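You operate a simulated robot arm through the tools that you are given. There is no shell and no other tool.

You run a simulated robot arm. Do the job below in one go: nothing can be reset, and whatever is moved stays where it is left.

TASK
Move the black coupling off the grease film and scrub the bench clean.
Fine: the coupling goes in the small tan tray first; soap the green pad on the pale green soap, scrub the film off and put the pad back. Set down upright: black coupling. What is to be rubbed or washed off counts as gone when no trace of it is left.

Only the result counts: the job must be done as asked and must still hold three seconds after the hand-in. Knocking over, shifting, dropping, spilling or breaking anything else fails it.

THE ROBOT
A 6-joint arm with a fingered hand, fixed in place. Base frame: the origin is at the foot of the arm, x ahead of it, y to its left, z up; the work surface is at about z = 850. Lengths are in mm, angles in degrees, forces in N, time in s.
With the tool pointing down near the work surface it reaches from about 300 to 820 mm from the base axis. Its first joint turns from -166.0 to 166.0 degrees. Payload 4 kg.
The TCP is the grasp point between the finger pads, 26 mm short of the fingertips. In the tool frame z runs along the fingers and y along their closing line. The gripper opens to 132 mm. The gripper's body begins 73 mm behind the TCP. The gripper is a hand of 5 fingers: y runs from the thumb to the fingers, the wrist lies at [0, 0, -239] in the tool frame.
Orientation is told as [roll, pitch, yaw] about the base's x, y, z axes, in that order, counted from this pose: with the fingers straight down and closing along the base's y, the tool's x points along the base's -x, its y along +y and its z along -z.

THE INTERFACE
- The arm moves only by the tool play_rows. Its argument "rows" is one flat list of numbers, 6 for each row, row after row: the turn, a rotation vector about the tool's x, y, z in units of 5 degrees (1.0 is 5 degrees), then the shift along the tool's x, y, z in units of 30 mm (1.0 is 30 mm). In form: [ax, ay, az, tx, ty, tz, ax, ay, az, tx, ty, tz, ...]. A call has 1 to 20 rows; each row shifts and turns the commanded pose from where the row before left it, along the tool's axes as they then stand. A call with a number of a shift or a turn outside -1 to 1 is refused whole. Rows are played at 5 a second. More than 50 mm and 8.6 degrees between two rows, and nothing of the call is played. A pose out of reach is approached as far as the arm can. The call stops where the force on the tool passes 40 N (or 10 N more than at its start, if that is more) or the arm is blocked; 0.2 s more then pass. In this call time passes only in rows, and 0.2 s behind the last. The reply holds the time, the measured pose of the TCP, the force on the tool along the base axes, the opening and the grip force, in the units named above and with some noise, with the torque about the TCP (base axes, N m) and any sound that the robot's microphone picked up, and new pictures: "views" is both (left out), scene, wrist or none.
- Cameras (640 x 400 px; columns grow to the right, rows downward): "scene" is fixed at [397.3, 502.5, 1614.2]; the picture's right is [-0.93, -0.38, 0.00], its down [-0.35, 0.86, -0.36] and it looks along [0.14, -0.33, -0.93] (base axes); focal length 370 px, centre (320, 200). "wrist" rides on the gripper at [85, 2, -97] in the tool frame; the picture's right is [-0.02, 1.00, 0.00], its down [-0.75, -0.02, -0.66] and it looks along [-0.66, -0.01, 0.75] (tool axes); focal length 270 px, centre (320, 200). There is no depth. A picture from a camera that has moved, and an enlarged one, comes with that camera's place and axes in the base frame and with its lens.
- move_fingers(finger1, finger2, finger3, finger4, thumb_bend): sets how far each is bent, from 0 (flat) to 1 (curled in); at 0.3 the hand is open as for a grip, at 0.7 the pads meet at the TCP. One left out holds its place. A second passes; each finger stops where it meets its share of the squeeze, and holds until it gets a number again. It is the only way to open and close the hand. It gives what a move gives, with no picture; readings hold the bend of each and the force on the fingers (four entries, about 0 where the hand has none), thumb and palm.
- enlarge(camera, box): a new picture of the part [left, top, right, bottom] of that camera's present view, enlarged. The clock stands still meanwhile.
- hand_in(): hands the job in; it is judged then, once.

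Nothing tells you positions but the pictures and the camera data. Unless the task says otherwise, let go and move clear before handing in.

The tools are called after ">>>" as name(argument=value, ...) on one line, values as JSON. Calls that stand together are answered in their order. play_rows: Moves the arm, as the interface text tells. Its arguments: {"type":"object","properties":{"rows":{"type":"array","items":{"type":"number"}},"views":{"type":"string","enum":["both","scene","wrist","none"]}},"required":["rows"]} The other tools are called the same way: move_fingers (finger1, finger2, finger3, finger4, thumb_bend) moves the fingers one by one; enlarge (camera, box) takes an enlarged picture of a part of a camera's view; hand_in () hands the job in.

At the start:

```text
time_s: 0.0
tool_pos: [412.5, 219.0, 1163.2]
orientation: [0.0, 0.1, 0.0]
ft_force: [-0.4, -0.4, 0.8]
ft_torque: [-0.01, 0.01, 0.01]
finger_gap: 131.6
finger_force: 0.1
shape: jaw
bend: [0.3, 0.3, 0.3, 0.3, 0.3]
finger forces: [0.1, 0.0, 0.0, 0.1, 0.0, 0.1]
```

scene: 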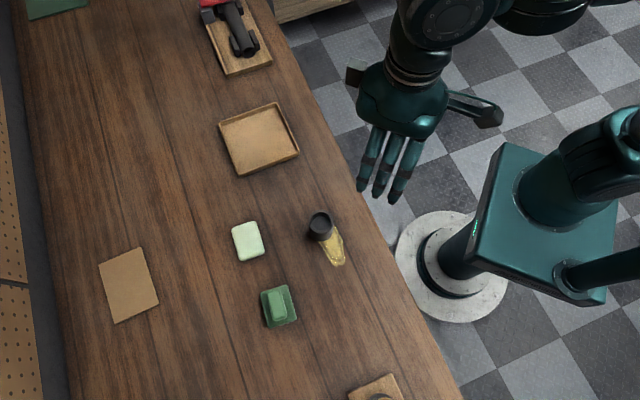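
wrist: 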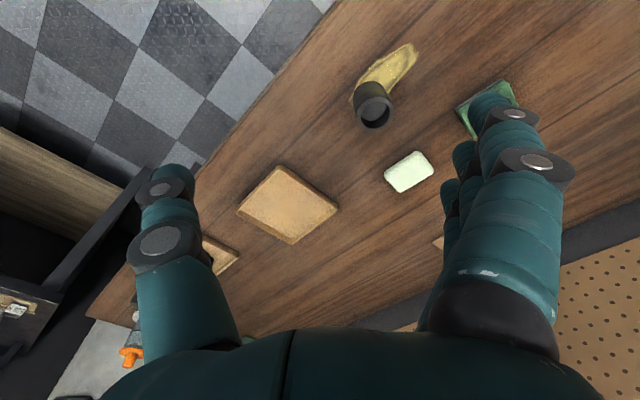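

I see the black coupling standing on the edge of a yellow grease film, with the pale soap, a green pad in a dish and several tan trays or boards around it. I'll enlarge the views to tell these apart before I move.

>>> enlarge(camera="scene", box=[220, 190, 380, 340])

>>> enlarge(camera="scene", box=[190, 0, 350, 190])

>>> enlarge(camera="scene", box=[80, 230, 240, 340])

>>> enlarge(camera="scene", box=[320, 340, 440, 400])

>>> enlarge(camera="wrist", box=[220, 20, 540, 250])

```text
2.67 times, centred on (300, 265) of scene
camera zoom: at [397.3, 502.5, 1614.2], right [-0.93, -0.38, 0.0], down [-0.35, 0.86, -0.36], along [0.14, -0.33, -0.93], focal length 986 px, centre (373, 27)
```

zoom: 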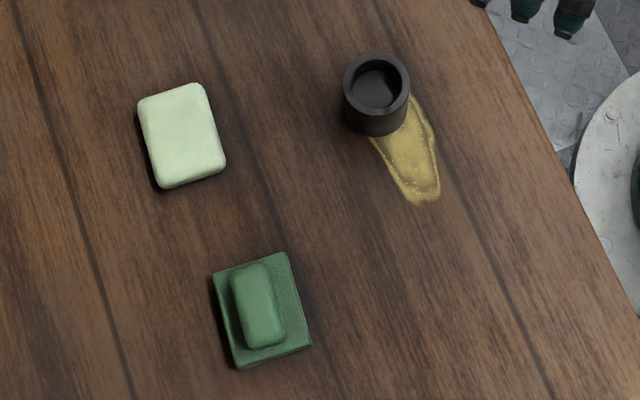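

```text
2.11 times, centred on (270, 95) of scene
camera zoom: at [397.3, 502.5, 1614.2], right [-0.93, -0.38, 0.0], down [-0.35, 0.86, -0.36], along [0.14, -0.33, -0.93], focal length 778 px, centre (425, 421)
```

zoom: 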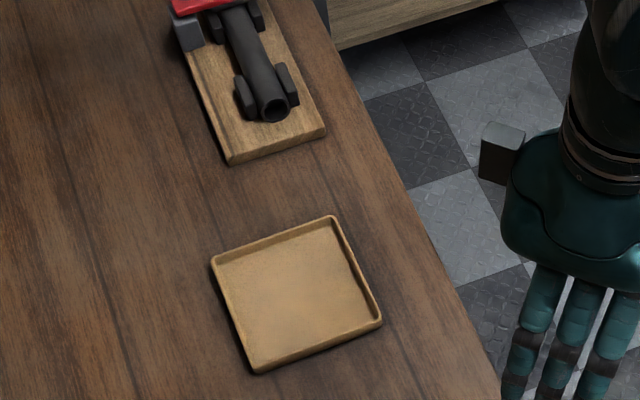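

```text
3.64 times, centred on (160, 285) of scene
camera zoom: at [397.3, 502.5, 1614.2], right [-0.93, -0.38, 0.0], down [-0.35, 0.86, -0.36], along [0.14, -0.33, -0.93], focal length 1344 px, centre (902, -109)
```

zoom: 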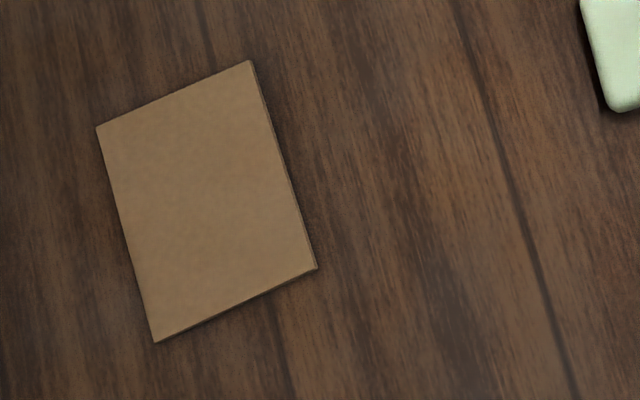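

```text
5.33 times, centred on (380, 370) of scene
camera zoom: at [397.3, 502.5, 1614.2], right [-0.93, -0.38, 0.0], down [-0.35, 0.86, -0.36], along [0.14, -0.33, -0.93], focal length 1971 px, centre (0, -707)
```

zoom: 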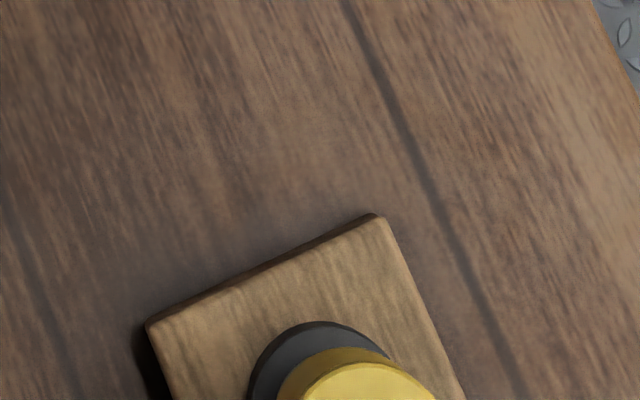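

```text
1.74 times, centred on (380, 135) of wrist
camera zoom: at [327.3, 220.2, 1261.3], right [0.02, 1.0, 0.0], down [0.75, -0.02, 0.66], along [0.66, -0.01, -0.75], focal length 470 px, centre (216, 313)
```

zoom: 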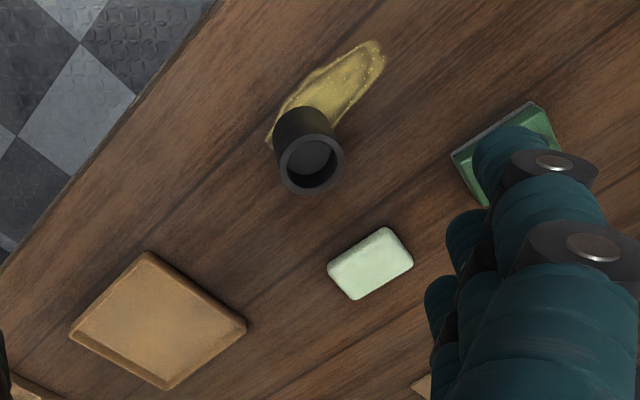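

The small tan tray is the empty rimmed one at about (704, 147). The coupling stands at about (483, 293) with its top near z 910, the soap is near (615, 377), and the pad sits in a green dish near (502, 474). I'll move above the coupling and look from close up.

>>> play_rows(rows=[0, 0, 0, -0.392, 0.411, 0.907, 0, 0, 0, -0.392, 0.411, 0.907, 0, 0, 0, -0.392, 0.411, 0.907, 0, 0, 0, -0.392, 0.411, 0.907, 0, 0, 0, -0.392, 0.411, 0.907, 0, 0, 0, -0.392, 0.411, 0.907])

```text
time_s: 1.4
tool_pos: [485.2, 293.2, 1001.1]
orientation: [0.0, -0.1, -0.1]
ft_force: [0.9, 0.4, -0.4]
ft_torque: [-0.02, 0.01, 0.02]
finger_gap: 132.0
finger_force: 0.0
shape: jaw
bend: [0.3, 0.3, 0.3, 0.3, 0.3]
finger forces: [0.0, 0.0, 0.0, 0.1, 0.0, 0.0]
camera wrist: at [399.3, 293.5, 1099.3], right [0.02, 1.0, 0.0], down [0.75, -0.02, 0.66], along [0.66, -0.01, -0.75], focal length 270 px, centre (320, 200)
```

scene: 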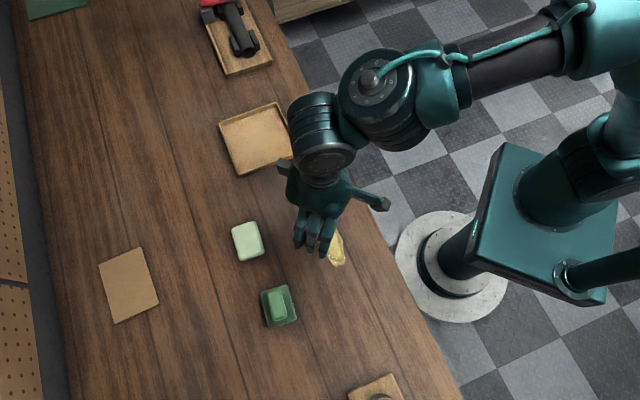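
wrist: 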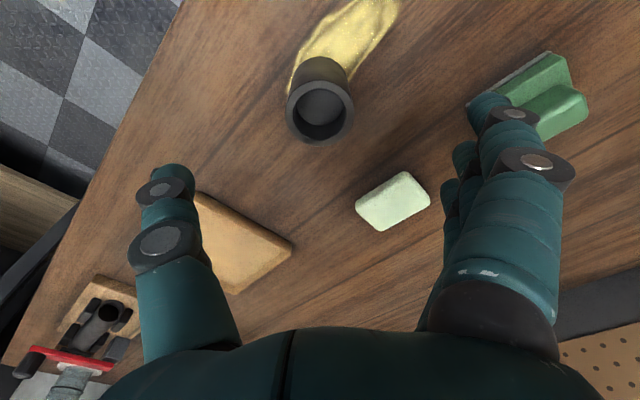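

The coupling stands at about (483, 293), roughly 49 mm wide and 55 mm tall. I'll lower straight down around it so the grip lands on its upper half.

>>> play_rows(rows=[0, 0, 0, 0.018, 0, 0.91, 0, 0, 0, 0.018, 0, 0.91, 0, 0, 0, 0.018, 0, 0.91, 0, 0, 0, 0.018, 0, 0.91], views="both")

```text
time_s: 2.4
tool_pos: [480.8, 294.0, 893.5]
orientation: [0.0, 0.0, 0.0]
ft_force: [0.3, 0.2, -0.1]
ft_torque: [0.04, 0.01, 0.02]
finger_gap: 131.8
finger_force: 0.1
shape: jaw
bend: [0.3, 0.3, 0.3, 0.3, 0.3]
finger forces: [0.0, 0.0, 0.0, 0.1, 0.0, 0.0]
camera wrist: at [395.4, 294.1, 990.4], right [0.02, 1.0, 0.0], down [0.75, -0.02, 0.66], along [0.66, -0.01, -0.75], focal length 270 px, centre (320, 200)
```

scene: 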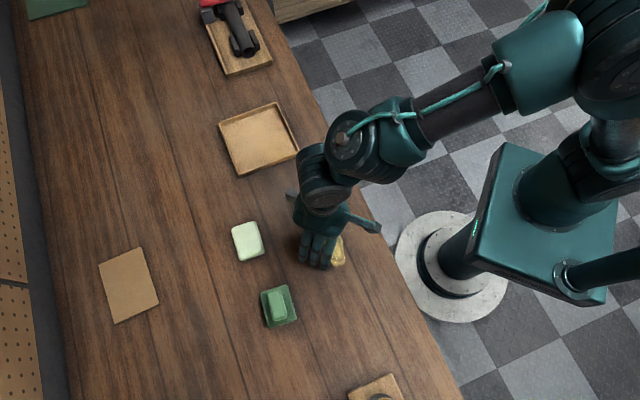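
wrist: 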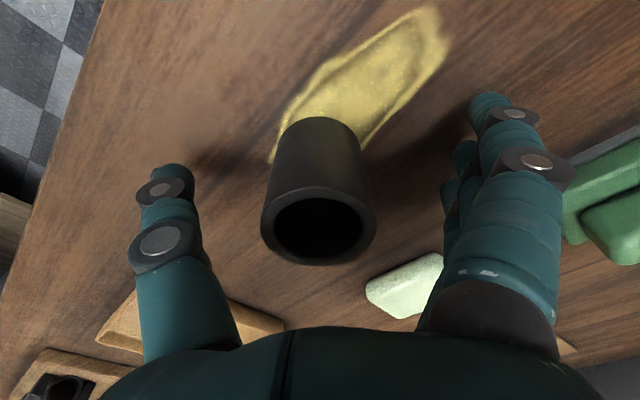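

The coupling is centred between the thumb and the fingers. I'll close the two middle fingers and the thumb on it and leave the outer two fingers open.

>>> move_fingers(finger2=0.7, finger3=0.7, thumb_bend=0.7)

>>> enlarge(camera="wrist", box=[0, 0, 640, 400])

```text
time_s: 3.4
tool_pos: [479.7, 293.1, 894.2]
orientation: [0.1, 0.0, 0.0]
ft_force: [-0.4, -0.4, -0.2]
ft_torque: [-0.01, -0.01, 0.01]
finger_gap: 96.5
finger_force: 18.2
shape: fingers
bend: [0.3, 0.59, 0.57, 0.3, 0.62]
finger forces: [0.0, 9.2, 9.6, 0.1, 18.3, 0.0]
```

```text
1.00 times, centred on (320, 200) of wrist (not enlarged: the box is as wide or as high as the picture)
camera zoom: at [395.4, 294.1, 990.7], right [0.02, 1.0, 0.0], down [0.75, -0.02, 0.66], along [0.66, -0.01, -0.75], focal length 270 px, centre (320, 200)
```

zoom: 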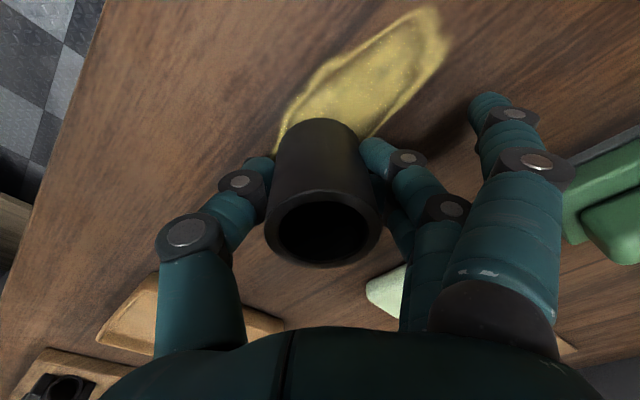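

The grip holds at 18 N. I'll lift straight up, then turn the hand 45° so that it lines up with the tray's sides.

>>> play_rows(rows=[0, 0, 0, 0, 0, -0.5, 0, 0, 0, 0, 0, -0.7, 0, 0, 1, 0, 0, -0.4, 0, 0, 1, 0, 0, -0.4, 0, 0, 1, 0, 0, -0.4, 0, 0, 1, 0, 0, -0.4, 0, 0, 1, 0, 0, -0.3, 0, 0, 1, 0, 0, 0, 0, 0, 1, 0, 0, 0, 0, 0, 1, 0, 0, 0, 0, 0, 1, 0, 0, 0])

>>> move_fingers(finger1=0.45, finger4=0.45)

```text
time_s: 5.8
tool_pos: [481.9, 292.3, 985.2]
orientation: [0.0, 0.0, -45.2]
ft_force: [-0.5, 0.1, 0.2]
ft_torque: [0.01, 0.01, 0.01]
finger_gap: 96.5
finger_force: 18.5
shape: fingers
bend: [0.3, 0.59, 0.57, 0.3, 0.62]
finger forces: [0.1, 9.1, 9.7, 0.1, 18.3, 0.0]
camera wrist: at [422.1, 353.4, 1081.9], right [0.72, 0.69, 0.0], down [0.52, -0.54, 0.66], along [0.45, -0.48, -0.75], focal length 270 px, centre (320, 200)
```

scene: 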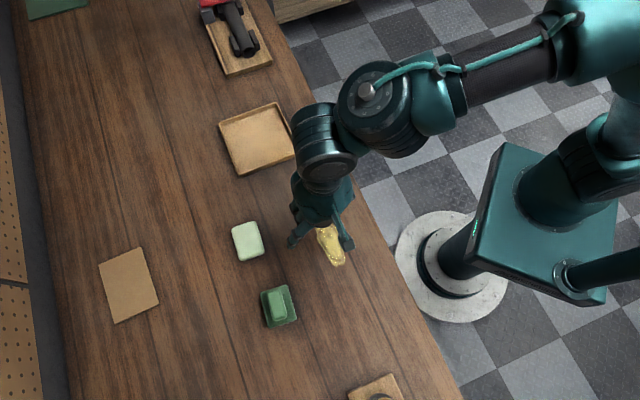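
wrist: 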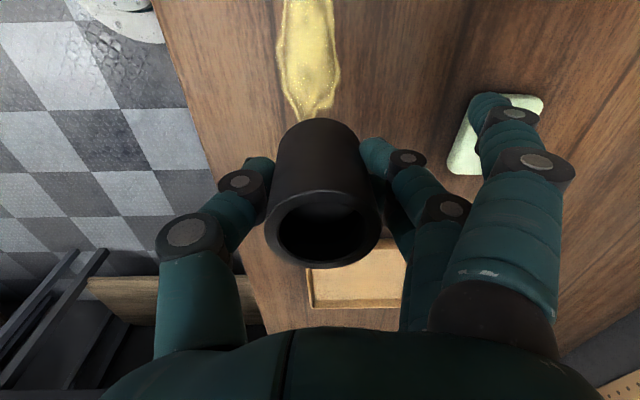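

```text
time_s: 6.8
tool_pos: [480.8, 292.5, 985.0]
orientation: [0.0, 0.1, -45.0]
ft_force: [0.0, -0.1, 0.0]
ft_torque: [0.02, 0.0, 0.03]
finger_gap: 73.5
finger_force: 18.7
shape: fingers
bend: [0.45, 0.59, 0.57, 0.45, 0.62]
finger forces: [0.1, 9.1, 9.7, 0.0, 18.2, 0.0]
```

The coupling came up with the hand. I'll carry it over the tan tray now.

>>> play_rows(rows=[0, 0, 0, -0.859, 0.173, 0, 0, 0, 0, -0.859, 0.173, 0, 0, 0, 0, -0.859, 0.173, 0, 0, 0, 0, -0.859, 0.173, 0, 0, 0, 0, -0.859, 0.173, 0, 0, 0, 0, -0.859, 0.173, 0, 0, 0, 0, -0.859, 0.173, 0, 0, 0, 0, -0.859, 0.173, 0, 0, 0, 0, -0.859, 0.173, 0, 0, 0, 0, -0.859, 0.173, 0])

```text
time_s: 9.0
tool_pos: [701.2, 148.3, 985.4]
orientation: [-0.1, -0.1, -45.0]
ft_force: [1.7, 0.1, 0.1]
ft_torque: [-0.02, 0.01, 0.03]
finger_gap: 72.9
finger_force: 18.2
shape: fingers
bend: [0.45, 0.59, 0.57, 0.45, 0.62]
finger forces: [0.0, 9.0, 9.8, 0.0, 18.2, 0.1]
camera wrist: at [641.7, 209.1, 1083.7], right [0.72, 0.69, 0.0], down [0.52, -0.54, 0.66], along [0.46, -0.47, -0.75], focal length 270 px, centre (320, 200)
```

scene: 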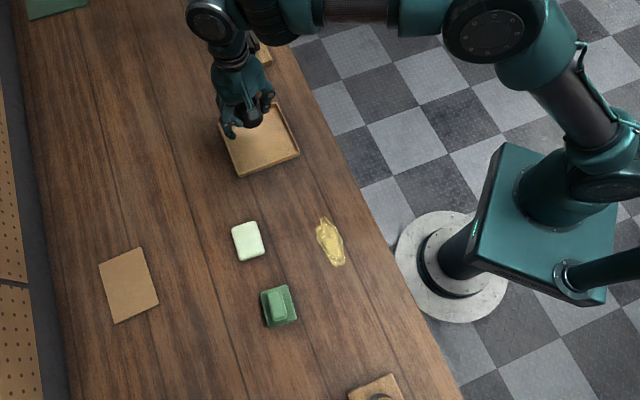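
wrist: 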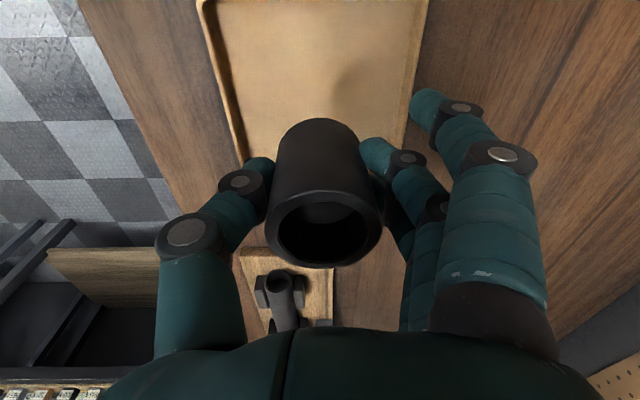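

The coupling is over the middle of the tray. I'll lower it most of the way, then go down in small steps while watching the force.

>>> play_rows(rows=[0, 0, 0, 0, 0, 0.8, 0, 0, 0, 0, 0, 0.8, 0, 0, 0, 0, 0, 0.8, 0, 0, 0, 0, 0, 0.2])

```text
time_s: 10.0
tool_pos: [701.5, 147.5, 907.4]
orientation: [0.0, 0.0, -45.0]
ft_force: [0.3, 0.0, -1.1]
ft_torque: [-0.01, 0.0, -0.01]
finger_gap: 73.3
finger_force: 18.3
shape: fingers
bend: [0.45, 0.59, 0.57, 0.45, 0.62]
finger forces: [0.1, 9.1, 9.7, 0.0, 18.0, 0.0]
camera wrist: at [642.5, 208.5, 1004.5], right [0.72, 0.69, 0.0], down [0.52, -0.54, 0.66], along [0.46, -0.47, -0.75], focal length 270 px, centre (320, 200)
```

scene: 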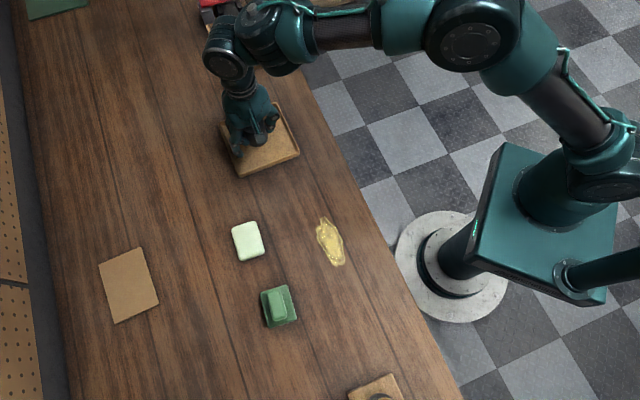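
wrist: 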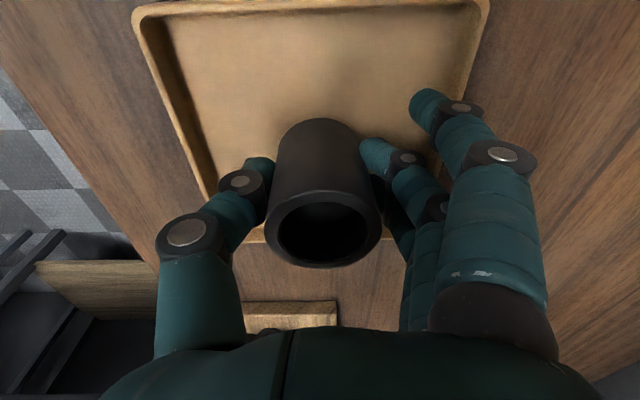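

The hand and coupling are inside the rim. I'll lower the last few millimetres carefully.

>>> play_rows(rows=[0, 0, 0, 0, 0, 0.1, 0, 0, 0, 0, 0, 0.1], views="none")

>>> play_rows(rows=[0, 0, 0, 0, 0, 0.05], views="none")

>>> play_rows(rows=[0, 0, 0, 0, 0, 0.05], views="none")

```text
time_s: 10.6
tool_pos: [700.5, 147.8, 901.9]
orientation: [0.1, 0.0, -45.0]
ft_force: [-0.1, 0.4, 0.1]
ft_torque: [-0.01, 0.0, -0.04]
finger_gap: 73.2
finger_force: 17.7
shape: fingers
bend: [0.45, 0.59, 0.57, 0.45, 0.62]
finger forces: [0.0, 9.1, 9.8, 0.0, 18.1, 0.0]
```

```text
time_s: 11.0
tool_pos: [698.9, 146.1, 899.9]
orientation: [0.0, 0.0, -45.0]
ft_force: [0.9, -0.3, -1.8]
ft_torque: [-0.01, 0.03, 0.0]
finger_gap: 73.3
finger_force: 18.3
shape: fingers
bend: [0.45, 0.59, 0.57, 0.45, 0.62]
finger forces: [0.1, 9.0, 9.7, 0.0, 18.0, 0.1]
```

```text
time_s: 11.4
tool_pos: [699.8, 147.6, 897.9]
orientation: [0.0, -0.1, -44.9]
ft_force: [0.0, 0.2, 0.1]
ft_torque: [0.03, 0.0, -0.01]
finger_gap: 73.1
finger_force: 18.6
shape: fingers
bend: [0.45, 0.59, 0.57, 0.45, 0.62]
finger forces: [0.0, 9.0, 9.6, 0.0, 18.1, 0.0]
```

There is no contact yet at z 898, so I'll keep going in steps of about 1 mm.

>>> play_rows(rows=[0, 0, 0, 0, 0, 0.04], views="none")

>>> play_rows(rows=[0, 0, 0, 0, 0, 0.04], views="wrist")

```text
time_s: 11.8
tool_pos: [700.6, 146.9, 897.1]
orientation: [0.0, -0.1, -45.0]
ft_force: [-0.9, 0.3, 3.9]
ft_torque: [0.05, -0.04, 0.03]
finger_gap: 73.6
finger_force: 18.5
shape: fingers
bend: [0.45, 0.59, 0.58, 0.45, 0.62]
finger forces: [0.0, 9.1, 9.4, 0.0, 18.7, 0.1]
```

```text
time_s: 12.2
tool_pos: [700.4, 147.9, 897.1]
orientation: [0.1, -0.1, -45.0]
ft_force: [-1.1, -0.3, 9.3]
ft_torque: [0.12, -0.11, 0.01]
finger_gap: 73.8
finger_force: 19.9
shape: fingers
bend: [0.45, 0.6, 0.59, 0.45, 0.62]
finger forces: [0.0, 9.8, 10.0, 0.0, 19.3, 0.0]
camera wrist: at [641.5, 207.5, 993.3], right [0.72, 0.69, 0.0], down [0.52, -0.54, 0.66], along [0.46, -0.47, -0.75], focal length 270 px, centre (320, 200)
```

wrist: 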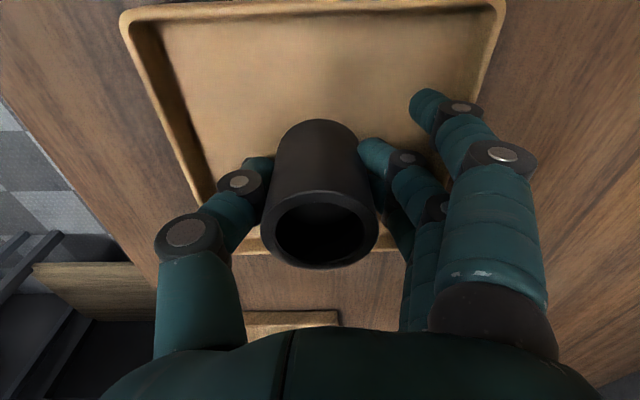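

The coupling is resting on the tray floor at about 9 N. I'll ease off a little and open just enough to stay clear of the rim.

>>> play_rows(rows=[0, 0, 0, 0, 0, -0.05], views="none")

>>> move_fingers(finger2=0.47, finger3=0.47, thumb_bend=0.47)

>>> enlarge(camera="wrist", box=[0, 0, 640, 400])

```text
time_s: 12.6
tool_pos: [700.1, 147.2, 897.0]
orientation: [0.1, 0.1, -45.0]
ft_force: [0.3, 1.1, 5.5]
ft_torque: [0.11, -0.13, 0.01]
finger_gap: 73.7
finger_force: 19.4
shape: fingers
bend: [0.45, 0.6, 0.58, 0.45, 0.62]
finger forces: [0.0, 9.9, 10.3, 0.0, 18.6, 0.1]
```

```text
time_s: 13.6
tool_pos: [701.2, 146.9, 896.9]
orientation: [0.0, 0.0, -45.1]
ft_force: [0.2, 0.7, 0.0]
ft_torque: [0.0, 0.0, 0.0]
finger_gap: 87.7
finger_force: 0.0
shape: fingers
bend: [0.45, 0.47, 0.47, 0.45, 0.47]
finger forces: [0.0, 0.0, 0.1, 0.1, 0.0, 0.0]
```

```text
1.00 times, centred on (320, 200) of wrist (not enlarged: the box is as wide or as high as the picture)
camera zoom: at [641.5, 207.4, 993.9], right [0.72, 0.69, 0.0], down [0.52, -0.54, 0.66], along [0.46, -0.47, -0.75], focal length 270 px, centre (320, 200)
```

zoom: 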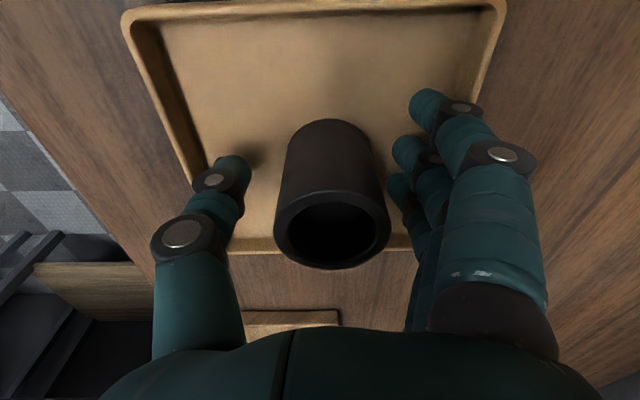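

The coupling is free and standing upright in the tray. I'll raise straight up, clear of it.

>>> play_rows(rows=[0, 0, 0, 0, 0, -0.5, 0, 0, 0, 0, 0, -0.8, 0, 0, 0, 0, 0, -0.9, 0, 0, 0, 0, 0, -0.9, 0, 0, 0, 0, 0, -0.9])

```text
time_s: 14.8
tool_pos: [698.2, 147.6, 1015.1]
orientation: [0.0, 0.0, -45.0]
ft_force: [-0.3, -0.5, -0.7]
ft_torque: [0.01, -0.02, 0.02]
finger_gap: 87.3
finger_force: 0.2
shape: fingers
bend: [0.45, 0.47, 0.47, 0.45, 0.47]
finger forces: [0.1, 0.0, 0.0, 0.0, 0.0, 0.1]
camera wrist: at [638.9, 207.8, 1112.1], right [0.72, 0.69, 0.0], down [0.52, -0.54, 0.66], along [0.46, -0.47, -0.75], focal length 270 px, centre (320, 200)
```

scene: 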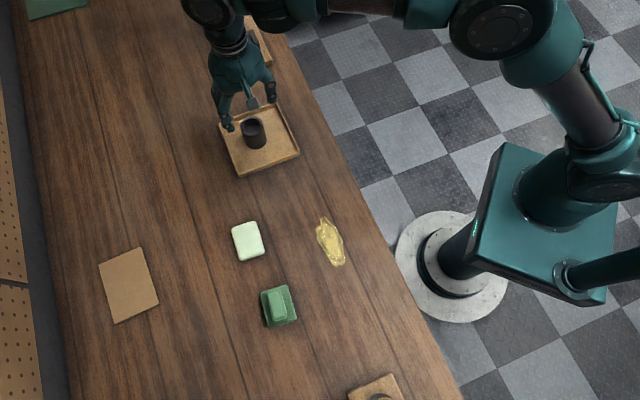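
wrist: 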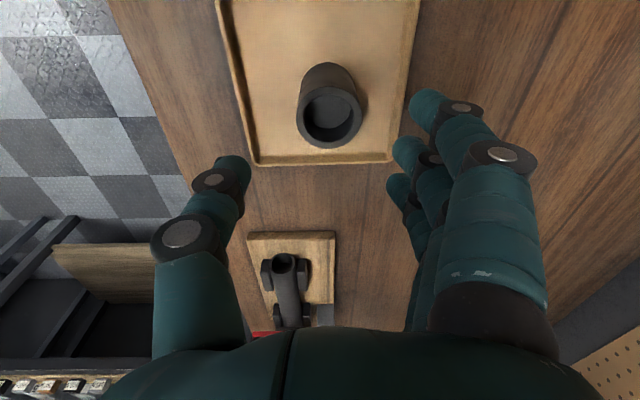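

The coupling stands upright in the tray. I'll look closely at the film and the pad now that the view is clear.

>>> enlarge(camera="scene", box=[290, 200, 370, 280])

>>> enlarge(camera="scene", box=[250, 275, 310, 335])

>>> enlarge(camera="scene", box=[220, 210, 280, 270])

>>> enlarge(camera="scene", box=[210, 90, 310, 190])

```text
5.00 times, centred on (330, 240) of scene
camera zoom: at [397.3, 502.5, 1614.2], right [-0.93, -0.38, 0.0], down [-0.35, 0.86, -0.36], along [0.14, -0.33, -0.93], focal length 1848 px, centre (270, 0)
```

zoom: 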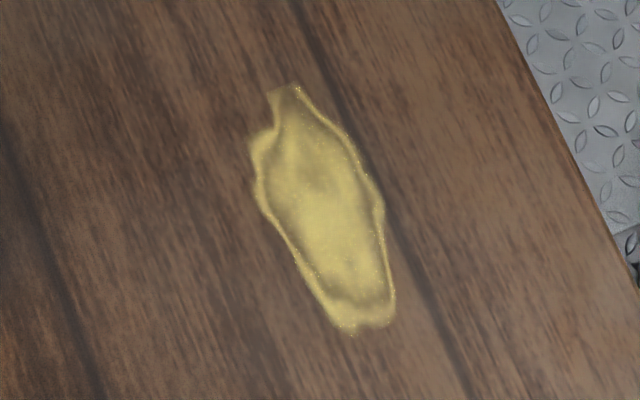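

```text
6.67 times, centred on (280, 305) of scene
camera zoom: at [397.3, 502.5, 1614.2], right [-0.93, -0.38, 0.0], down [-0.35, 0.86, -0.36], along [0.14, -0.33, -0.93], focal length 2464 px, centre (587, -500)
```

zoom: 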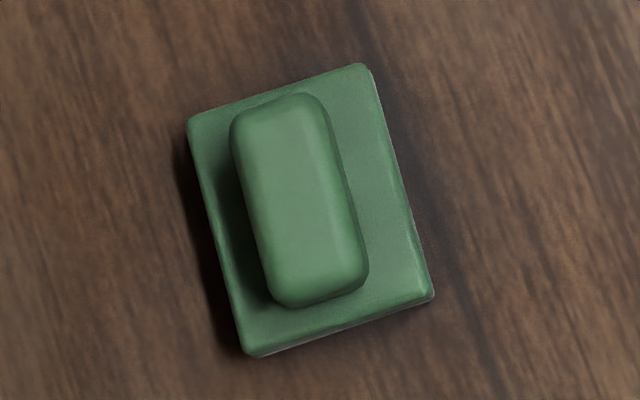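

```text
6.67 times, centred on (250, 240) of scene
camera zoom: at [397.3, 502.5, 1614.2], right [-0.93, -0.38, 0.0], down [-0.35, 0.86, -0.36], along [0.14, -0.33, -0.93], focal length 2464 px, centre (787, -67)
```

zoom: 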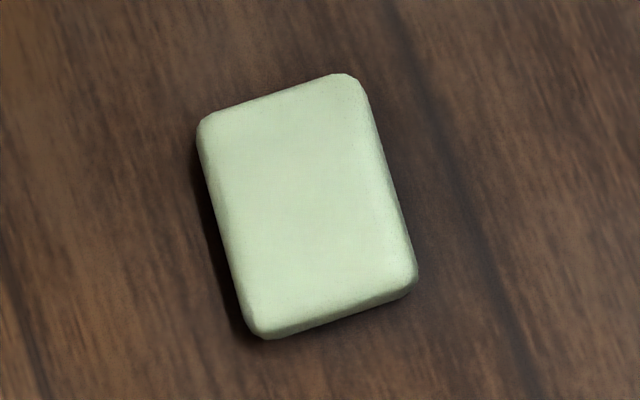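

```text
4.00 times, centred on (260, 140) of scene
camera zoom: at [397.3, 502.5, 1614.2], right [-0.93, -0.38, 0.0], down [-0.35, 0.86, -0.36], along [0.14, -0.33, -0.93], focal length 1478 px, centre (560, 440)
```

zoom: 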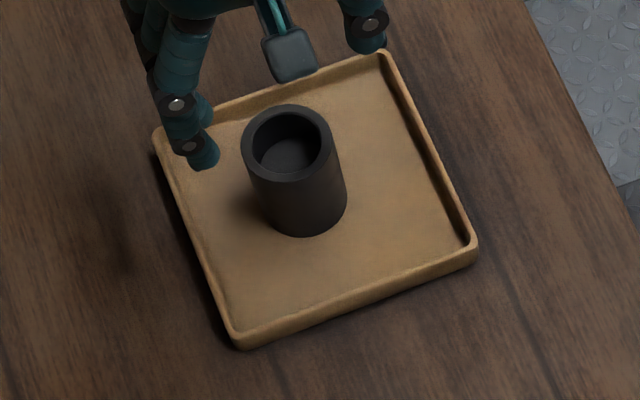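

The green pad is one piece: a flat base of about 60×71 mm with a raised grip block on top, centred near (503, 473). I'll move above it and turn the hand to close across the narrow side of the grip block.

>>> play_rows(rows=[0, 0, 0, 0.875, 0.219, 0, 0, 0, 0, 0.875, 0.219, 0, 0, 0, 0, 0.875, 0.219, 0, 0, 0, 0, 0.875, 0.219, 0, 0, 0, 0, 0.875, 0.219, 0, 0, 0, 0, 0.875, 0.219, 0, 0, 0, 0, 0.875, 0.219, 0, 0, 0, 0, 0.875, 0.219, 0, 0, 0, 0, 0.875, 0.219, 0, 0, 0, 0, 0.875, 0.219, 0, 0, 0, 0, 0.875, 0.219, 0, 0, 0, 0, 0.875, 0.219, 0, 0, 0, 0, 0.875, 0.219, 0, 0, 0, 0, 0.875, 0.219, 0, 0, 0, 0.63, 0, 0, 0, 0, 0, 0.63, 0, 0, 0])

>>> enlarge(camera="wrist", box=[220, 20, 420, 180])

```text
time_s: 18.2
tool_pos: [504.5, 472.3, 1018.2]
orientation: [0.1, 0.0, -51.4]
ft_force: [0.2, 0.3, 0.1]
ft_torque: [0.03, 0.01, 0.01]
finger_gap: 87.7
finger_force: 0.0
shape: fingers
bend: [0.45, 0.47, 0.47, 0.45, 0.47]
finger forces: [0.0, 0.0, 0.0, 0.1, 0.0, 0.0]
camera wrist: at [453.3, 538.7, 1114.8], right [0.79, 0.61, 0.0], down [0.46, -0.6, 0.66], along [0.4, -0.52, -0.75], focal length 270 px, centre (320, 200)
```

scene: 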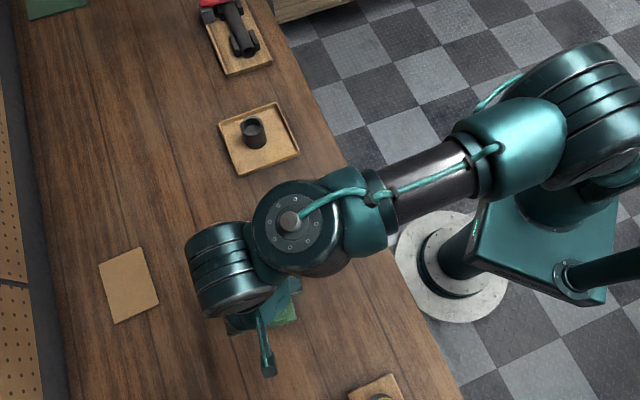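
wrist: 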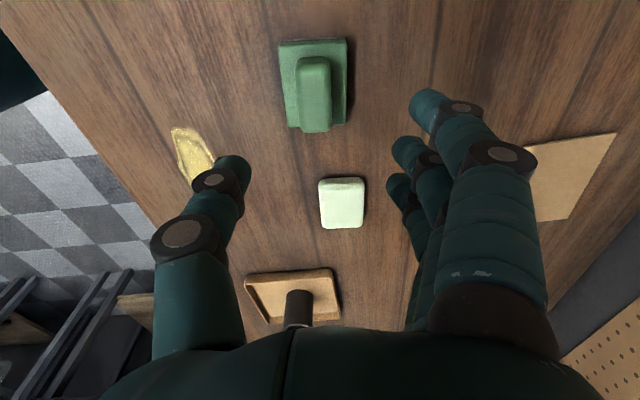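

```text
2.50 times, centred on (320, 100) of wrist
camera zoom: at [453.3, 538.7, 1114.8], right [0.79, 0.61, 0.0], down [0.46, -0.6, 0.66], along [0.4, -0.52, -0.75], focal length 676 px, centre (320, 450)
```

zoom: 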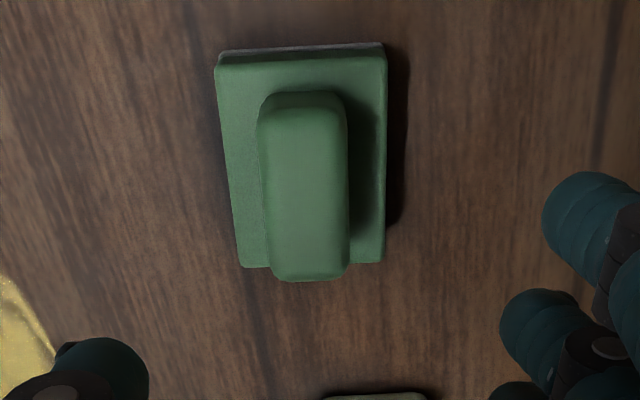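

The grip block's top is at about z 893 and the base's top at about z 868. I'll correct a few millimetres and degrees from the wrist view and come down to just above finger depth.

>>> play_rows(rows=[0, 0, -0.34, 0.067, -0.133, 0, 0, 0, 0, 0, 0, 0.94, 0, 0, 0, 0, 0, 0.94, 0, 0, 0, 0, 0, 0.94, 0, 0, 0, 0, 0, 0.8])

>>> enlarge(camera="wrist", box=[160, 40, 480, 240])

```text
time_s: 19.4
tool_pos: [501.0, 470.6, 907.0]
orientation: [0.0, 0.0, -49.6]
ft_force: [0.2, -0.1, 0.2]
ft_torque: [0.02, 0.02, 0.03]
finger_gap: 87.7
finger_force: 0.1
shape: fingers
bend: [0.45, 0.47, 0.47, 0.45, 0.47]
finger forces: [0.0, 0.0, 0.0, 0.0, 0.0, 0.1]
camera wrist: at [447.1, 536.0, 1005.0], right [0.77, 0.63, 0.0], down [0.48, -0.58, 0.66], along [0.42, -0.51, -0.75], focal length 270 px, centre (320, 200)
```

scene: 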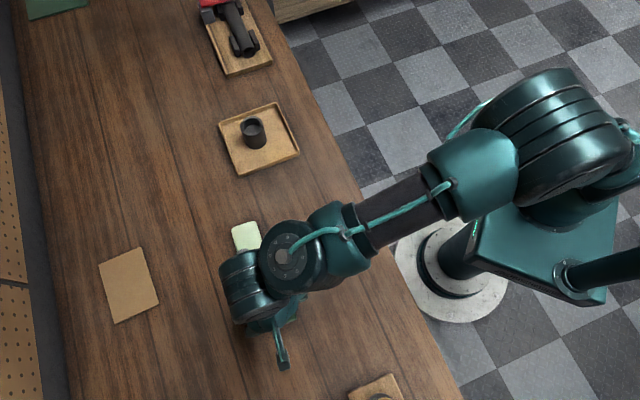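
wrist: 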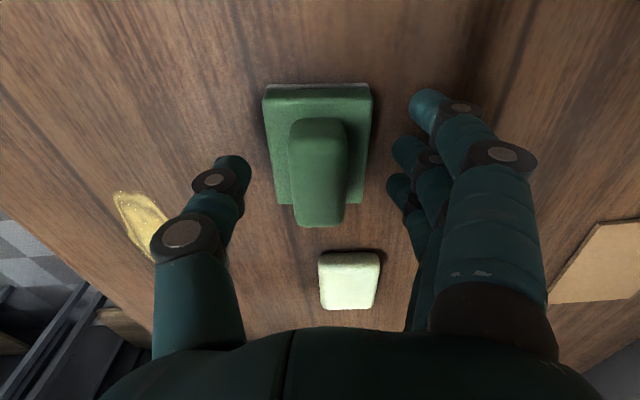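

```text
2.00 times, centred on (320, 140) of wrist
camera zoom: at [447.1, 536.0, 1005.0], right [0.77, 0.63, 0.0], down [0.48, -0.58, 0.66], along [0.42, -0.51, -0.75], focal length 541 px, centre (320, 320)
```

zoom: 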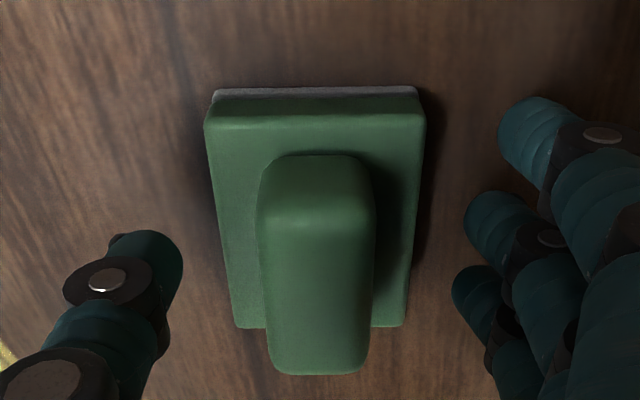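

The grip block sits nicely between thumb and fingers. I'll centre a few millimetres along it, drop 8 mm, and part-close to check the fingertip height over the base.

>>> play_rows(rows=[0, 0, 0, -0.13, -0.02, 0.27], views="none")

>>> move_fingers(finger2=0.57, finger3=0.57, thumb_bend=0.57)

>>> enlarge(camera="wrist", box=[160, 40, 480, 240])

```text
time_s: 19.8
tool_pos: [502.8, 466.9, 899.5]
orientation: [0.0, 0.0, -49.6]
ft_force: [0.4, 0.1, -1.0]
ft_torque: [-0.01, 0.04, -0.01]
finger_gap: 87.5
finger_force: 0.0
shape: fingers
bend: [0.45, 0.47, 0.47, 0.45, 0.47]
finger forces: [0.0, 0.0, 0.1, 0.1, 0.0, 0.1]
```

```text
time_s: 20.8
tool_pos: [503.3, 468.2, 900.7]
orientation: [0.0, 0.1, -49.6]
ft_force: [0.2, -0.2, -0.4]
ft_torque: [0.01, -0.02, 0.01]
finger_gap: 77.6
finger_force: 2.8
shape: fingers
bend: [0.45, 0.54, 0.54, 0.45, 0.55]
finger forces: [0.1, 1.3, 1.1, 0.1, 2.7, 0.0]
```

```text
2.00 times, centred on (320, 140) of wrist
camera zoom: at [449.4, 532.5, 996.9], right [0.77, 0.63, 0.0], down [0.48, -0.58, 0.66], along [0.42, -0.51, -0.75], focal length 541 px, centre (320, 320)
```

zoom: 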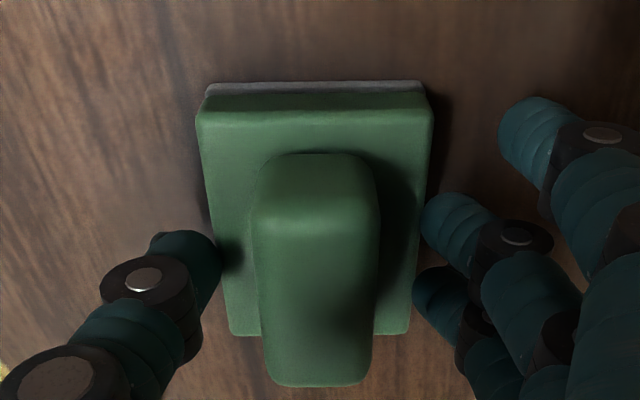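

The fingertips met the sides of the base at 2.7 N, balanced on both sides, so they are a bit too low. I'll open, raise about 9 mm and try again.

>>> move_fingers(finger2=0.47, finger3=0.47, thumb_bend=0.47)

>>> play_rows(rows=[0, 0, 0, 0, 0, -0.3], views="none")

>>> move_fingers(finger2=0.57, finger3=0.57, thumb_bend=0.57)

>>> enlarge(camera="wrist", box=[160, 40, 480, 240])

```text
time_s: 21.8
tool_pos: [503.4, 468.7, 899.5]
orientation: [0.0, 0.0, -49.7]
ft_force: [-0.3, -0.2, -0.6]
ft_torque: [0.0, 0.04, -0.02]
finger_gap: 87.4
finger_force: 0.2
shape: fingers
bend: [0.45, 0.47, 0.47, 0.45, 0.47]
finger forces: [0.1, 0.0, 0.1, 0.0, 0.0, 0.0]
```

```text
time_s: 22.2
tool_pos: [503.8, 467.3, 908.5]
orientation: [-0.1, -0.1, -49.7]
ft_force: [1.0, -0.2, 1.0]
ft_torque: [0.0, -0.03, 0.01]
finger_gap: 87.5
finger_force: 0.0
shape: fingers
bend: [0.45, 0.47, 0.47, 0.45, 0.47]
finger forces: [0.0, 0.0, 0.0, 0.0, 0.0, 0.0]
```

```text
time_s: 23.2
tool_pos: [504.8, 467.9, 908.6]
orientation: [-0.1, 0.0, -49.6]
ft_force: [0.8, 0.8, -0.3]
ft_torque: [0.01, -0.01, 0.01]
finger_gap: 74.3
finger_force: 0.0
shape: fingers
bend: [0.45, 0.56, 0.56, 0.45, 0.56]
finger forces: [0.1, 0.1, 0.0, 0.0, 0.0, 0.1]
```

```text
2.00 times, centred on (320, 140) of wrist
camera zoom: at [449.7, 532.8, 1005.9], right [0.77, 0.63, 0.0], down [0.48, -0.58, 0.66], along [0.42, -0.51, -0.75], focal length 541 px, centre (320, 320)
```

zoom: 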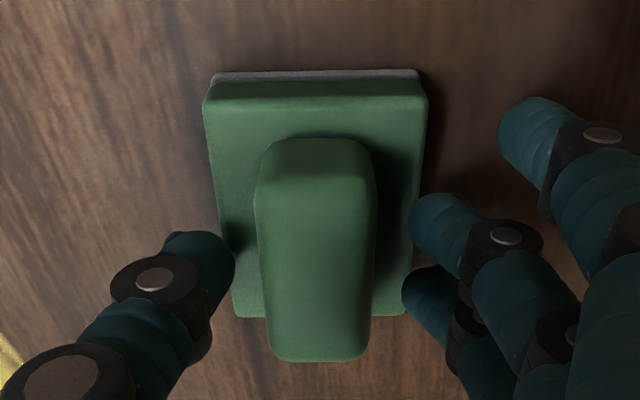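

The tips now pass above the base edge without touching. I'll close a bit more and check.

>>> move_fingers(finger2=0.61, finger3=0.61, thumb_bend=0.61)

>>> enlarge(camera="wrist", box=[160, 40, 480, 240])

```text
time_s: 24.2
tool_pos: [504.3, 469.1, 908.8]
orientation: [0.0, 0.0, -49.7]
ft_force: [-0.4, 0.2, -1.1]
ft_torque: [0.03, 0.0, 0.0]
finger_gap: 66.7
finger_force: 0.0
shape: fingers
bend: [0.45, 0.61, 0.61, 0.45, 0.61]
finger forces: [0.1, 0.0, 0.0, 0.1, 0.0, 0.1]
```

```text
2.00 times, centred on (320, 140) of wrist
camera zoom: at [449.7, 532.8, 1005.9], right [0.77, 0.63, 0.0], down [0.48, -0.58, 0.66], along [0.42, -0.51, -0.75], focal length 541 px, centre (320, 320)
```

zoom: 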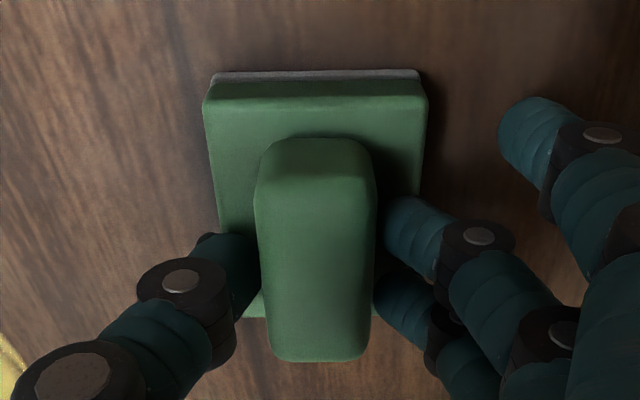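

The tips are beside the block and above the base. I'll lower gently for a deeper hold, watching for contact.

>>> play_rows(rows=[0, 0, 0, 0, 0, 0.07], views="none")

>>> play_rows(rows=[0, 0, 0, 0, 0, 0.07], views="none")

>>> play_rows(rows=[0, 0, 0, 0, 0, 0.05], views="none")

```text
time_s: 24.6
tool_pos: [503.4, 468.5, 906.0]
orientation: [0.0, 0.0, -49.6]
ft_force: [-0.1, 0.6, -0.1]
ft_torque: [0.0, 0.01, 0.03]
finger_gap: 66.7
finger_force: 0.0
shape: fingers
bend: [0.45, 0.61, 0.61, 0.45, 0.61]
finger forces: [0.1, 0.1, 0.0, 0.0, 0.0, 0.0]
```

```text
time_s: 25.0
tool_pos: [503.0, 468.4, 905.1]
orientation: [0.1, 0.0, -49.6]
ft_force: [-0.4, 0.5, 5.7]
ft_torque: [0.06, -0.07, 0.02]
finger_gap: 67.4
finger_force: 3.5
shape: fingers
bend: [0.45, 0.61, 0.61, 0.45, 0.61]
finger forces: [0.1, 2.6, 2.6, 0.1, 1.0, 0.0]
```

```text
time_s: 25.4
tool_pos: [504.4, 468.6, 905.3]
orientation: [0.2, 0.0, -49.5]
ft_force: [0.3, 1.2, 17.7]
ft_torque: [0.29, -0.29, -0.01]
finger_gap: 67.3
finger_force: 8.8
shape: fingers
bend: [0.45, 0.62, 0.63, 0.45, 0.61]
finger forces: [0.0, 8.3, 8.4, 0.0, 1.8, 0.0]
```

The tips rest on the base top at TCP z of about 905. I'll back off 3 mm and close on the block.

>>> play_rows(rows=[0, 0, 0, 0, 0, -0.11], views="none")

>>> move_fingers(finger2=0.75, finger3=0.75, thumb_bend=0.75)

>>> enlarge(camera="wrist", box=[160, 40, 480, 240])

```text
time_s: 25.8
tool_pos: [502.7, 467.7, 905.2]
orientation: [0.0, 0.0, -49.6]
ft_force: [-0.7, 1.2, 4.7]
ft_torque: [0.12, -0.07, 0.04]
finger_gap: 67.0
finger_force: 2.8
shape: fingers
bend: [0.45, 0.61, 0.61, 0.45, 0.61]
finger forces: [0.1, 2.3, 2.2, 0.0, 0.1, 0.0]
```

```text
time_s: 26.8
tool_pos: [503.5, 468.1, 905.8]
orientation: [0.0, 0.1, -49.7]
ft_force: [0.5, 0.7, -0.4]
ft_torque: [0.03, -0.02, 0.0]
finger_gap: 68.8
finger_force: 21.9
shape: fingers
bend: [0.45, 0.71, 0.71, 0.45, 0.64]
finger forces: [0.1, 12.0, 11.8, 0.0, 20.2, 0.0]
```

```text
2.00 times, centred on (320, 140) of wrist
camera zoom: at [449.9, 533.3, 1003.4], right [0.77, 0.63, 0.0], down [0.48, -0.58, 0.66], along [0.42, -0.51, -0.75], focal length 541 px, centre (320, 320)
```

zoom: 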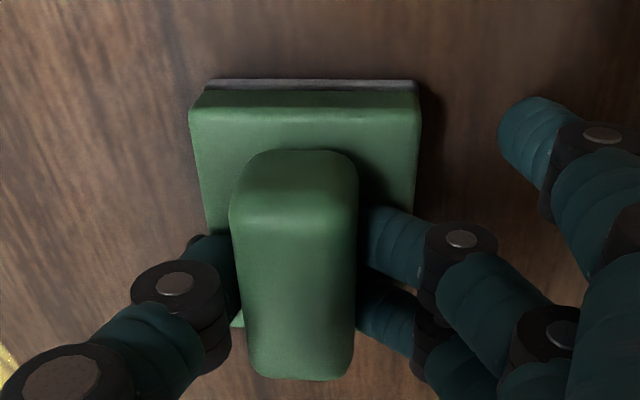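

The pad is held at about 22 N but seems to have shifted a few millimetres toward the thumb. I'll lift it a little to check how it hangs.

>>> play_rows(rows=[0, 0, 0, 0, 0, -0.3, 0, 0, 0, 0, 0, -0.7], views="both")

>>> enlarge(camera="wrist", box=[160, 40, 480, 240])

```text
time_s: 27.4
tool_pos: [502.6, 468.7, 937.0]
orientation: [0.0, 0.1, -49.6]
ft_force: [-0.1, 0.9, -0.5]
ft_torque: [-0.03, 0.0, 0.0]
finger_gap: 67.6
finger_force: 19.9
shape: fingers
bend: [0.45, 0.71, 0.71, 0.45, 0.65]
finger forces: [0.0, 10.4, 10.0, 0.0, 20.0, 0.0]
camera wrist: at [449.8, 533.3, 1033.7], right [0.77, 0.63, 0.0], down [0.48, -0.58, 0.66], along [0.42, -0.51, -0.75], focal length 270 px, centre (320, 200)
```

scene: 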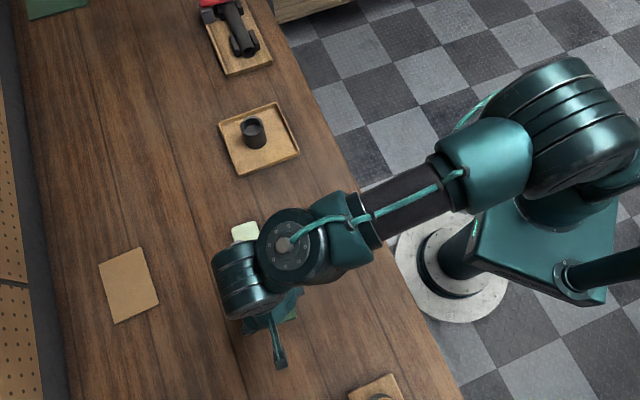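
wrist: 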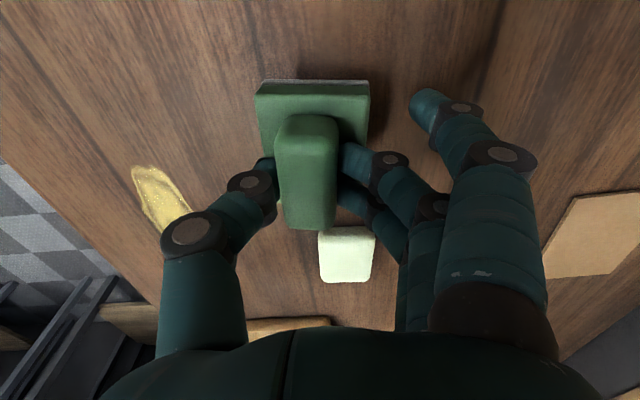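

```text
2.00 times, centred on (320, 140) of wrist
camera zoom: at [449.8, 533.3, 1033.7], right [0.77, 0.63, 0.0], down [0.48, -0.58, 0.66], along [0.42, -0.51, -0.75], focal length 541 px, centre (320, 320)
```

zoom: 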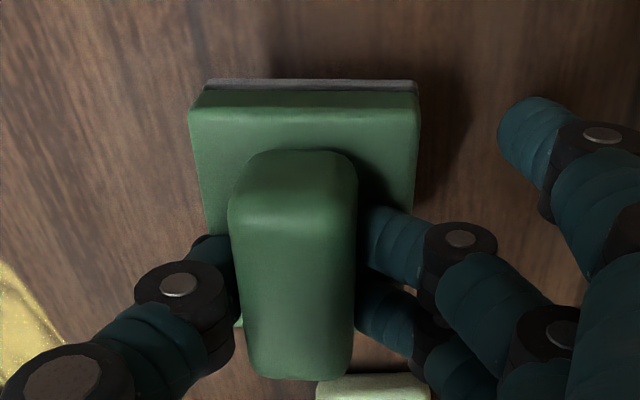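

The pad lifts level and steady. I'll raise it a little more and carry it over the soap at about (613, 377).

>>> play_rows(rows=[0, 0, 0, 0, 0, -0.6, 0, 0, 0, -0.78, 0.159, 0, 0, 0, 0, -0.78, 0.159, 0, 0, 0, 0, -0.78, 0.159, 0, 0, 0, 0, -0.78, 0.159, 0, 0, 0, 0, -0.78, 0.159, 0, 0, 0, 0, -0.78, 0.159, 0])

>>> enlarge(camera="wrist", box=[160, 20, 480, 220])

>>> enlarge(camera="scene", box=[180, 180, 340, 330])

```text
time_s: 29.0
tool_pos: [616.6, 380.3, 955.9]
orientation: [0.0, 0.0, -49.6]
ft_force: [0.3, -0.3, -1.1]
ft_torque: [-0.05, 0.0, 0.03]
finger_gap: 67.6
finger_force: 20.2
shape: fingers
bend: [0.45, 0.71, 0.71, 0.45, 0.65]
finger forces: [0.0, 10.4, 10.0, 0.0, 20.1, 0.0]
camera wrist: at [562.9, 445.6, 1052.7], right [0.77, 0.63, 0.0], down [0.48, -0.58, 0.66], along [0.42, -0.51, -0.75], focal length 270 px, centre (320, 200)
```

scene: 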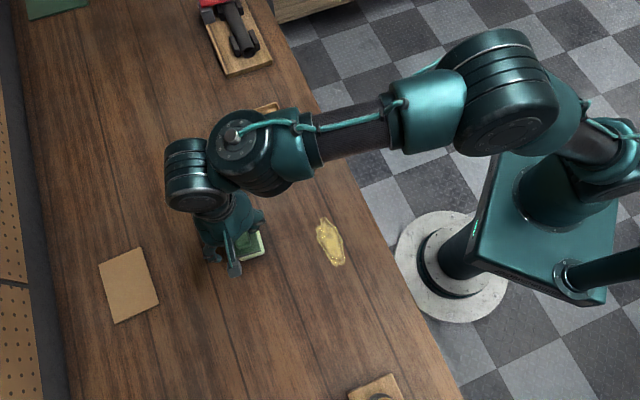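
wrist: 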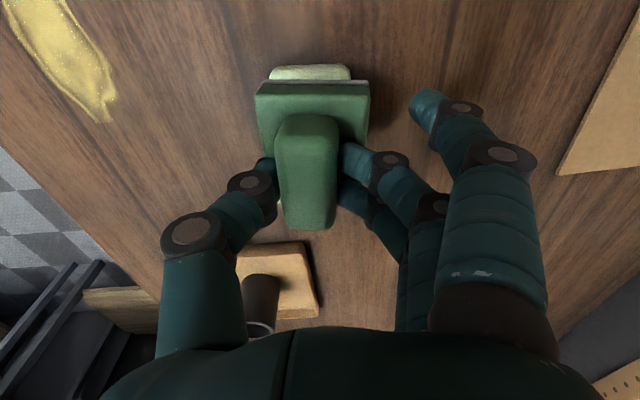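

```text
2.00 times, centred on (320, 120) of wrist
camera zoom: at [562.9, 445.6, 1052.7], right [0.77, 0.63, 0.0], down [0.48, -0.58, 0.66], along [0.42, -0.51, -0.75], focal length 541 px, centre (320, 360)
```

zoom: 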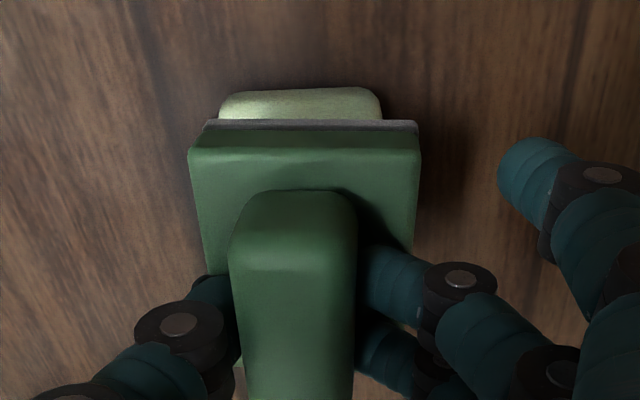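

```text
2.67 times, centred on (260, 255) of scene
camera zoom: at [397.3, 502.5, 1614.2], right [-0.93, -0.38, 0.0], down [-0.35, 0.86, -0.36], along [0.14, -0.33, -0.93], focal length 986 px, centre (480, 53)
```

zoom: 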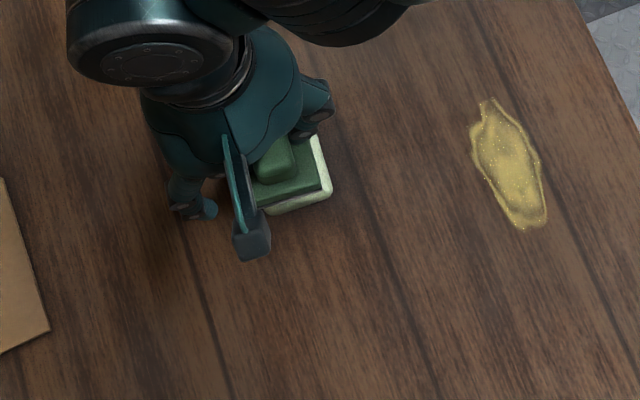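

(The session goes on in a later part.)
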